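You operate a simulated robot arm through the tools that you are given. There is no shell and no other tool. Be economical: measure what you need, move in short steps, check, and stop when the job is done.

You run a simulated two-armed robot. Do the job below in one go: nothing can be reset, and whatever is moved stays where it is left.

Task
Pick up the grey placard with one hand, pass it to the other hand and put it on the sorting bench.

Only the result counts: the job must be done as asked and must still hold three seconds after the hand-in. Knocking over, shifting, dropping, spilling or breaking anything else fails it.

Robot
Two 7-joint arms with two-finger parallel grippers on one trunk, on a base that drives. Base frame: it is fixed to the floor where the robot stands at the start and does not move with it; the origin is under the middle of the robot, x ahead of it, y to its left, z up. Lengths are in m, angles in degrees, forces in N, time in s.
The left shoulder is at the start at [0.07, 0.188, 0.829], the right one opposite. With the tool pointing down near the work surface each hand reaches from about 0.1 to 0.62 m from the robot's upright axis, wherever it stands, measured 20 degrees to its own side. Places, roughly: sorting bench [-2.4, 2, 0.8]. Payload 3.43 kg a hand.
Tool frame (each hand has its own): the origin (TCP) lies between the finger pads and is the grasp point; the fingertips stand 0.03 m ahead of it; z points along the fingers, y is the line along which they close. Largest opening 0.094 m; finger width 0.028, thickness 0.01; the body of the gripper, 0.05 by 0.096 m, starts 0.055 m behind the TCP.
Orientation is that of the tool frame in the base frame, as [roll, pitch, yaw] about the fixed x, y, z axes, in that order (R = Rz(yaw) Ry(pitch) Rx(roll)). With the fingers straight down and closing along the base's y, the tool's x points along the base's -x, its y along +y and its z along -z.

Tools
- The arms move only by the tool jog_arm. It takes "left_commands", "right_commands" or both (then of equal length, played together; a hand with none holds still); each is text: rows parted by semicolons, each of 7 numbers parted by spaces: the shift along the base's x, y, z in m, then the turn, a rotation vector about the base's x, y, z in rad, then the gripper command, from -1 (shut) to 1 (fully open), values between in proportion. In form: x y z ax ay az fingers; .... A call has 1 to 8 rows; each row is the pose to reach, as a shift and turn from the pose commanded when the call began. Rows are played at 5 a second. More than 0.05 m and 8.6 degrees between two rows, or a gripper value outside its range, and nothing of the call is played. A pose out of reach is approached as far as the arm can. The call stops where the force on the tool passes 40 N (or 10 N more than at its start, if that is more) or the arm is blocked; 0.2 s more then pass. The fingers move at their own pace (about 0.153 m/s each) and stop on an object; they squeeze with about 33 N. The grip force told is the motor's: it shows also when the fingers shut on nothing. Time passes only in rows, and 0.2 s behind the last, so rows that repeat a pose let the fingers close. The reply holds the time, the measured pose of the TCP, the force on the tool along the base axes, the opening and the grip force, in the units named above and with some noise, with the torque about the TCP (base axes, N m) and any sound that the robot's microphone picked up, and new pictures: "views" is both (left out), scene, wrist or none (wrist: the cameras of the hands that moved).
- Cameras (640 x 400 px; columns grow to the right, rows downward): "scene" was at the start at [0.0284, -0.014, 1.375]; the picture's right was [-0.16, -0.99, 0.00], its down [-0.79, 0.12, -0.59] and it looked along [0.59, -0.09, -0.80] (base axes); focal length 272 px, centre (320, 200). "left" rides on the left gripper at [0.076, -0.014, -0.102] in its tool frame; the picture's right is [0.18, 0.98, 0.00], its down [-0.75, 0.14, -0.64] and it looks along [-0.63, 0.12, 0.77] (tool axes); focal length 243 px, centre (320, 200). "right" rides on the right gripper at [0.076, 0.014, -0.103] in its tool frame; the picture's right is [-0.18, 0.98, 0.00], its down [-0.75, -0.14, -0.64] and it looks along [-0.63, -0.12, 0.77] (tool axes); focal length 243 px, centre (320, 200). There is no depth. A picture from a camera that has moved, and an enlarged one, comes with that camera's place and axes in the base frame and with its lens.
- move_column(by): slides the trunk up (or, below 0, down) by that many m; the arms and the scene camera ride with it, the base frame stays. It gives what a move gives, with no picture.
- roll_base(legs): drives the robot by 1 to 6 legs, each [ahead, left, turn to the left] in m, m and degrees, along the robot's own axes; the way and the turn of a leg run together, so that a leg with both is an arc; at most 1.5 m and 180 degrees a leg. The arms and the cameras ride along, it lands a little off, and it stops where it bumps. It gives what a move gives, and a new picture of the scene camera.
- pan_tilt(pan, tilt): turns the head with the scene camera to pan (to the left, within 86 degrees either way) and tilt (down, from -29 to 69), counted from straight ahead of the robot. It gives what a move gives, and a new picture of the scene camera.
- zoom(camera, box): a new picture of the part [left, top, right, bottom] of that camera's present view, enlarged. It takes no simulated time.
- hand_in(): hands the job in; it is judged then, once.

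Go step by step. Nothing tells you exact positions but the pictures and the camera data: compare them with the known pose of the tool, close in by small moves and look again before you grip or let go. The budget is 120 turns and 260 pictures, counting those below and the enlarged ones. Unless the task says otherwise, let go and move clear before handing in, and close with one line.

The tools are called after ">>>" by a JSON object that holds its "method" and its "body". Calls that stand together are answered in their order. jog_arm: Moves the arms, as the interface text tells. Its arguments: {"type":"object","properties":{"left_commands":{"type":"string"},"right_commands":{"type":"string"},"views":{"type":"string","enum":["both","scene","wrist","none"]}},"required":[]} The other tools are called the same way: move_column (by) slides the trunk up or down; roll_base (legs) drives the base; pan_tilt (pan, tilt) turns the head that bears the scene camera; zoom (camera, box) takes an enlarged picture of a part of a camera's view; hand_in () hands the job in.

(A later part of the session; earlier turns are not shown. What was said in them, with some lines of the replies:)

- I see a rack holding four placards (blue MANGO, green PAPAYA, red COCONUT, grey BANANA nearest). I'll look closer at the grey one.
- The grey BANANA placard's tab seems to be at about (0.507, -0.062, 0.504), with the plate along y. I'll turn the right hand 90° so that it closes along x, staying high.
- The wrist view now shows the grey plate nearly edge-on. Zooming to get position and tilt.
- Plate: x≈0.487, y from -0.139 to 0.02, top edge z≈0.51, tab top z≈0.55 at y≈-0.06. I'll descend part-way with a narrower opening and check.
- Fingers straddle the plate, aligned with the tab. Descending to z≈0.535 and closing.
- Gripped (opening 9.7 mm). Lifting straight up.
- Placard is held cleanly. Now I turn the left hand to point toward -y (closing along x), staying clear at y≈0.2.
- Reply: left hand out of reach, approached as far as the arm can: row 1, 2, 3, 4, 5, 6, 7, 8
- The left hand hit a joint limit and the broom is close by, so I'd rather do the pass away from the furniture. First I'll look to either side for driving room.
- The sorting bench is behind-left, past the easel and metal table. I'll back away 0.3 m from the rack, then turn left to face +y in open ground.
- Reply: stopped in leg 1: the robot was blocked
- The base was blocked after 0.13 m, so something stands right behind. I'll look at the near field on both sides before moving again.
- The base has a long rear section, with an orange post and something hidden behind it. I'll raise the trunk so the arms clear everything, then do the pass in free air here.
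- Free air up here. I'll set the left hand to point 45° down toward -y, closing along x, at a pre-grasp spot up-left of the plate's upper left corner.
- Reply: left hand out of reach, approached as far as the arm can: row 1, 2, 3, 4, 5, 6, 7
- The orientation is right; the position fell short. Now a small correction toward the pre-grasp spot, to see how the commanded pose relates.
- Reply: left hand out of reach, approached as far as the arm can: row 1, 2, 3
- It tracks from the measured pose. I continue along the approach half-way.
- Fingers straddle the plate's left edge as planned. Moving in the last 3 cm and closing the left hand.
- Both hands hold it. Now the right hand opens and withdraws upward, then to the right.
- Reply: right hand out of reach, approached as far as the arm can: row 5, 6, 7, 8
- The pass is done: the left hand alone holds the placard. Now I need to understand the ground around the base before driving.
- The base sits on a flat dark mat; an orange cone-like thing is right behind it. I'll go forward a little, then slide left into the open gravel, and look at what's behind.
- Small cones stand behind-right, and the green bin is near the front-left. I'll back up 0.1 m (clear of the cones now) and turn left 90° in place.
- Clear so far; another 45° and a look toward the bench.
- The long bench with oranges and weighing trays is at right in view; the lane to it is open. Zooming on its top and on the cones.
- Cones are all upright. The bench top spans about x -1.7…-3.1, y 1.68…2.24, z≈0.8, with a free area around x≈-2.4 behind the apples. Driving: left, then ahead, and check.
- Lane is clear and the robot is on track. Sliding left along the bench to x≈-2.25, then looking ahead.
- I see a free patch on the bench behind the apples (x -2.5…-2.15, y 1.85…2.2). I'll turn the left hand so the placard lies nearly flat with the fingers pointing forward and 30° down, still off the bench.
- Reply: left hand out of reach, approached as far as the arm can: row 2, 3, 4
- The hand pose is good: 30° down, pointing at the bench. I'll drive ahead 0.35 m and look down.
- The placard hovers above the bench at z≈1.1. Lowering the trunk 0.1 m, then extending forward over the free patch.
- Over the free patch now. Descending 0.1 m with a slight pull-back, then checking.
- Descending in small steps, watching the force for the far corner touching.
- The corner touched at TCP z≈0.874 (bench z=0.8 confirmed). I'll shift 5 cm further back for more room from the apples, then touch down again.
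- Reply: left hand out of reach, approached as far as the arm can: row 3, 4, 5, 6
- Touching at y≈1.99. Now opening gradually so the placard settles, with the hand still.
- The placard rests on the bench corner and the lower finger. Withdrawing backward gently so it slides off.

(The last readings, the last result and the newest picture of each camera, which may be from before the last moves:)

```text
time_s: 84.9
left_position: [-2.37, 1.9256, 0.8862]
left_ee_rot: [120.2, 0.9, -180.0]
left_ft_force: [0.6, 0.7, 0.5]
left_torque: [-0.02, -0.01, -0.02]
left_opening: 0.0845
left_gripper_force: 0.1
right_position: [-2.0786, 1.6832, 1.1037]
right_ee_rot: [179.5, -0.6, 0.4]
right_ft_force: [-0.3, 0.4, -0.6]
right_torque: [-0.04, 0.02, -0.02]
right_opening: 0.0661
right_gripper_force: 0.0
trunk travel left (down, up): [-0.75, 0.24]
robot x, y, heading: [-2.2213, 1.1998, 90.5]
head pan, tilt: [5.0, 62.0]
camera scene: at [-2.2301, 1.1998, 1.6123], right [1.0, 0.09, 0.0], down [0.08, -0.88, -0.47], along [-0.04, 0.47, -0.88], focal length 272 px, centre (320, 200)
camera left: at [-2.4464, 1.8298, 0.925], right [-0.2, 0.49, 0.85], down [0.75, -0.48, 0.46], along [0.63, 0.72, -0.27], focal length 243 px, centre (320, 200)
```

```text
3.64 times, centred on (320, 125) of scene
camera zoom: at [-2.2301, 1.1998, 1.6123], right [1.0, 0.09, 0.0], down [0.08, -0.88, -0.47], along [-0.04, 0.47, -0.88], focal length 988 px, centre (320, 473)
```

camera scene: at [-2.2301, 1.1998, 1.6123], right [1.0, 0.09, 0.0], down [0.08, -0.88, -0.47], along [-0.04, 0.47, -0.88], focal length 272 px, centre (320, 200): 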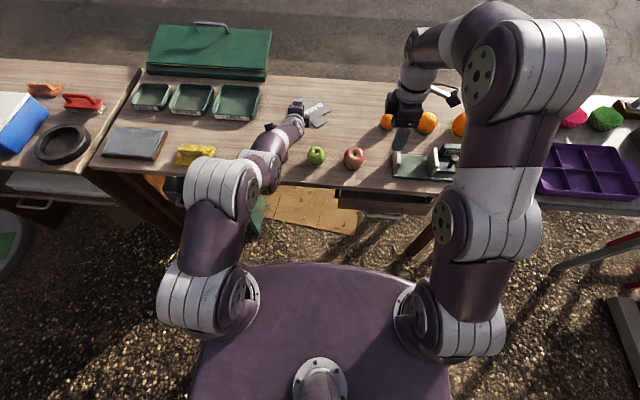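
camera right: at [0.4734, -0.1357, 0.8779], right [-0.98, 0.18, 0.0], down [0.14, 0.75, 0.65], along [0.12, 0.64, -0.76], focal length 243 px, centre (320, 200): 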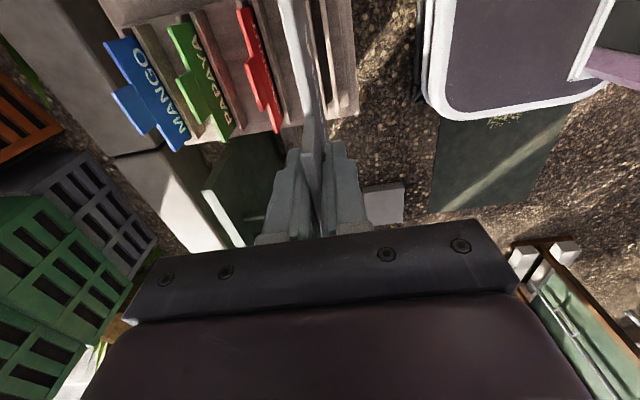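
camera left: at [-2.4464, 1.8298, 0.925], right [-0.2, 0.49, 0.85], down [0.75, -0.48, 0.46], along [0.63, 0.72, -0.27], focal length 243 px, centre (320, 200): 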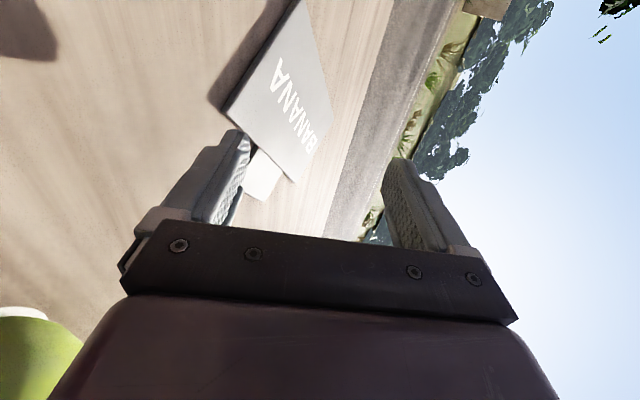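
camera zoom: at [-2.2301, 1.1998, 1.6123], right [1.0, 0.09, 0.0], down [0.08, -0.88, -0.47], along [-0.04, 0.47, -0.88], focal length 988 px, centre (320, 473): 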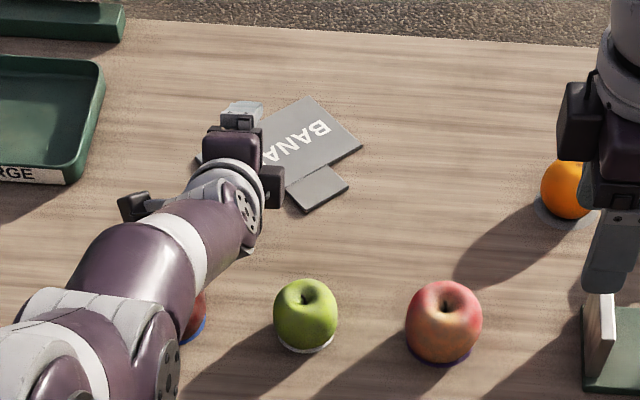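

Nearly off the finger. Continuing back and upward along the finger axis.

>>> {"method": "jog_arm", "body": {"left_commands": "0 -0.013 0.003 0 0 0 0.8;0 -0.026 0.009 0 0 0 0.8;0 -0.039 0.018 0 0 0 0.8;0 -0.052 0.028 0 0 0 0.8;0 -0.07 0.05 0 0 0 0.8;0 -0.09 0.08 0 0 0 0.8;0 -0.11 0.11 0 0 0 0.8;0 -0.13 0.15 0 0 0 0.8", "views": "both"}}

>>> {"method": "zoom", "body": {"camera": "scene", "box": [240, 70, 380, 180]}}

```text
time_s: 86.7
left_position: [-2.371, 1.7939, 1.0403]
left_ee_rot: [120.1, 0.8, -179.9]
left_ft_force: [-0.7, -0.4, 0.4]
left_torque: [0.02, 0.0, -0.02]
left_opening: 0.0846
left_gripper_force: 0.0
right_position: [-2.0777, 1.6824, 1.1048]
right_ee_rot: [179.5, -0.6, 0.3]
right_ft_force: [0.4, -0.6, -0.4]
right_torque: [0.0, 0.02, -0.02]
right_opening: 0.066
right_gripper_force: 0.1
trunk travel left (down, up): [-0.75, 0.24]
robot x, y, heading: [-2.2237, 1.1934, 90.4]
head pan, tilt: [5.0, 62.0]
camera scene: at [-2.2299, 1.1973, 1.6122], right [1.0, 0.09, 0.0], down [0.08, -0.88, -0.47], along [-0.04, 0.47, -0.88], focal length 272 px, centre (320, 200)
camera left: at [-2.4467, 1.6984, 1.0769], right [-0.2, 0.49, 0.85], down [0.75, -0.48, 0.46], along [0.63, 0.72, -0.27], focal length 243 px, centre (320, 200)
```

scene: 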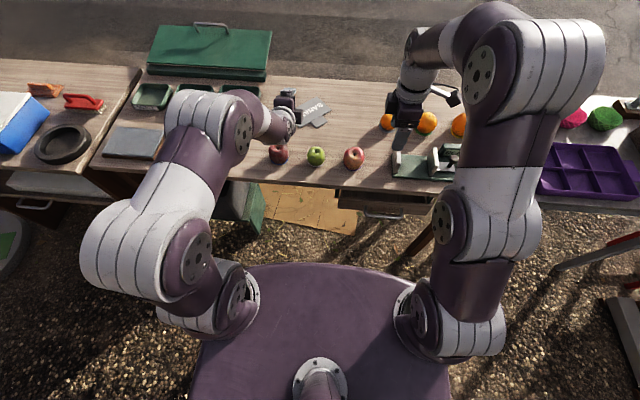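
left: 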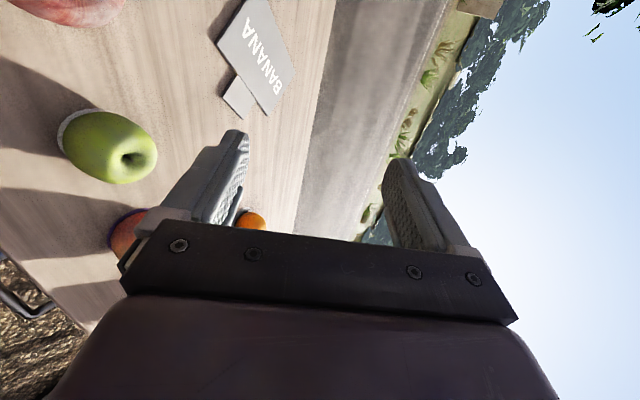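

```text
3.64 times, centred on (310, 125) of scene
camera zoom: at [-2.2299, 1.1973, 1.6122], right [1.0, 0.09, 0.0], down [0.08, -0.88, -0.47], along [-0.04, 0.47, -0.88], focal length 988 px, centre (356, 473)
```

zoom: 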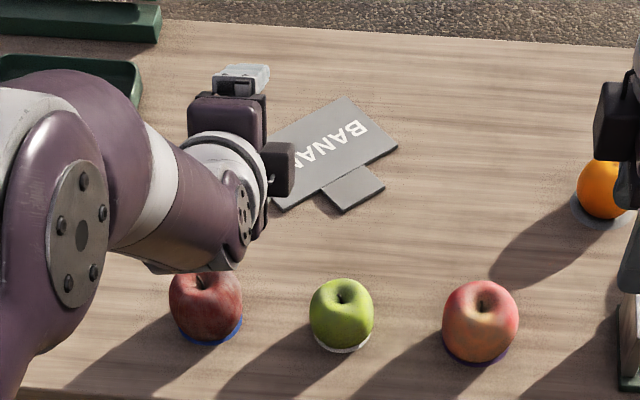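

The placard lies flat on the bench, the apples are undisturbed. I'll raise the trunk and back off to be clear, then check.

>>> {"method": "move_column", "body": {"by": 0.12}}

>>> {"method": "roll_base", "body": {"legs": [[-0.3, 0, 0]]}}

>>> {"method": "pan_tilt", "body": {"pan": 5, "tilt": 42}}

>>> {"method": "zoom", "body": {"camera": "scene", "box": [150, 80, 470, 280]}}

```text
time_s: 88.2
left_position: [-2.3704, 1.7952, 1.1575]
left_ee_rot: [120.1, 0.8, -180.0]
left_ft_force: [-0.5, -0.3, 0.6]
left_torque: [-0.01, 0.0, 0.01]
left_opening: 0.0851
left_gripper_force: 0.1
right_position: [-2.0785, 1.6833, 1.2233]
right_ee_rot: [179.3, -0.6, 0.2]
right_ft_force: [0.5, -0.6, -0.1]
right_torque: [0.02, -0.01, 0.05]
right_opening: 0.0659
right_gripper_force: 0.0
trunk travel left (down, up): [-0.87, 0.12]
robot x, y, heading: [-2.223, 1.1943, 90.2]
head pan, tilt: [5.0, 62.0]
```

```text
time_s: 90.2
left_position: [-2.3712, 1.4966, 1.1569]
left_ee_rot: [120.3, 0.9, -179.5]
left_ft_force: [0.4, -0.7, 0.7]
left_torque: [0.01, 0.0, 0.02]
left_opening: 0.0843
left_gripper_force: 0.0
right_position: [-2.0792, 1.3856, 1.2218]
right_ee_rot: [179.3, -0.6, 0.5]
right_ft_force: [-0.8, -0.5, 0.0]
right_torque: [0.01, 0.01, 0.0]
right_opening: 0.0659
right_gripper_force: 0.1
trunk travel left (down, up): [-0.87, 0.12]
robot x, y, heading: [-2.2184, 0.8986, 90.7]
head pan, tilt: [5.0, 62.0]
camera scene: at [-2.2279, 0.9026, 1.7322], right [1.0, 0.1, 0.0], down [0.09, -0.88, -0.47], along [-0.05, 0.47, -0.88], focal length 272 px, centre (320, 200)
```

scene: 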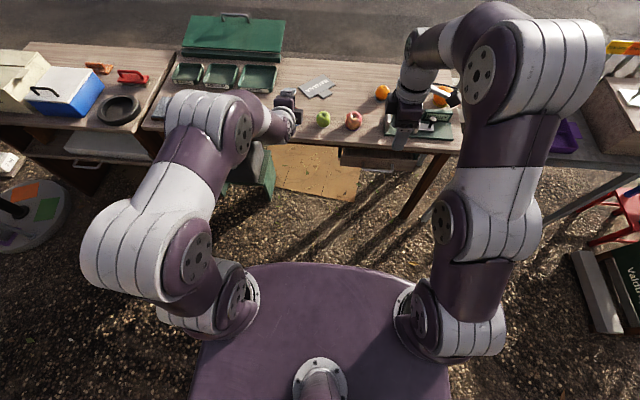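

```text
time_s: 91.1
left_position: [-2.3703, 1.4934, 1.1587]
left_ee_rot: [120.1, 0.9, -179.6]
left_ft_force: [-0.5, 0.1, -1.1]
left_torque: [-0.02, 0.04, 0.0]
left_opening: 0.0846
left_gripper_force: 0.1
right_position: [-2.0794, 1.3845, 1.2231]
right_ee_rot: [179.4, -0.6, 0.6]
right_ft_force: [-0.3, -0.6, 0.4]
right_torque: [-0.03, 0.0, -0.01]
right_opening: 0.0658
right_gripper_force: 0.1
trunk travel left (down, up): [-0.87, 0.12]
robot x, y, heading: [-2.223, 0.8966, 90.6]
head pan, tilt: [5.0, 42.0]
camera scene: at [-2.2298, 0.919, 1.7583], right [1.0, 0.1, 0.0], down [0.06, -0.67, -0.74], along [-0.07, 0.74, -0.67], focal length 272 px, centre (320, 200)
```

scene: 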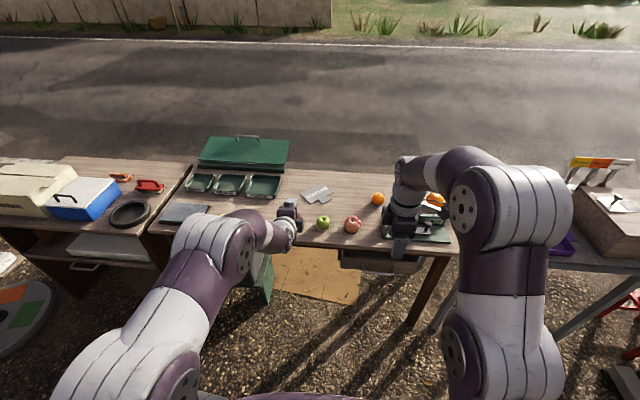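

```text
2.00 times, centred on (310, 180) of scene
camera zoom: at [-2.2298, 0.919, 1.7583], right [1.0, 0.1, 0.0], down [0.06, -0.67, -0.74], along [-0.07, 0.74, -0.67], focal length 544 px, centre (340, 240)
```

zoom: 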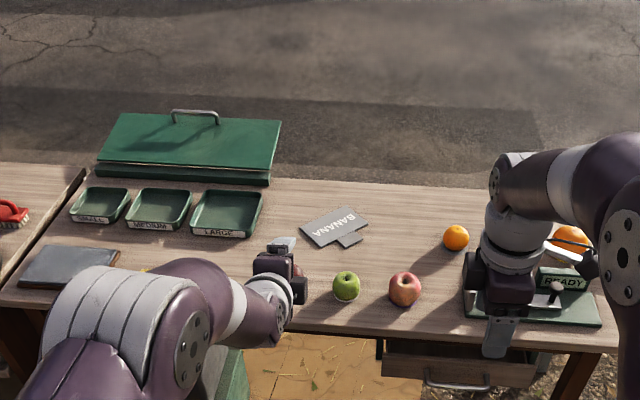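

The placard lies flat on the bench, both hands are clear, and nothing on the bench has moved. Handing in.

>>> {"method": "hand_in", "body": {}}

```text
The job is handed in.
```

I picked up the grey BANANA placard with the right hand and passed it to the left. It now lies flat on the sorting bench behind the apples, with both hands clear. Early on, the base stopped against something behind it, most likely a small traffic cone. The two cones I could see afterwards were upright, but I can't rule out that the one I touched shifted slightly.
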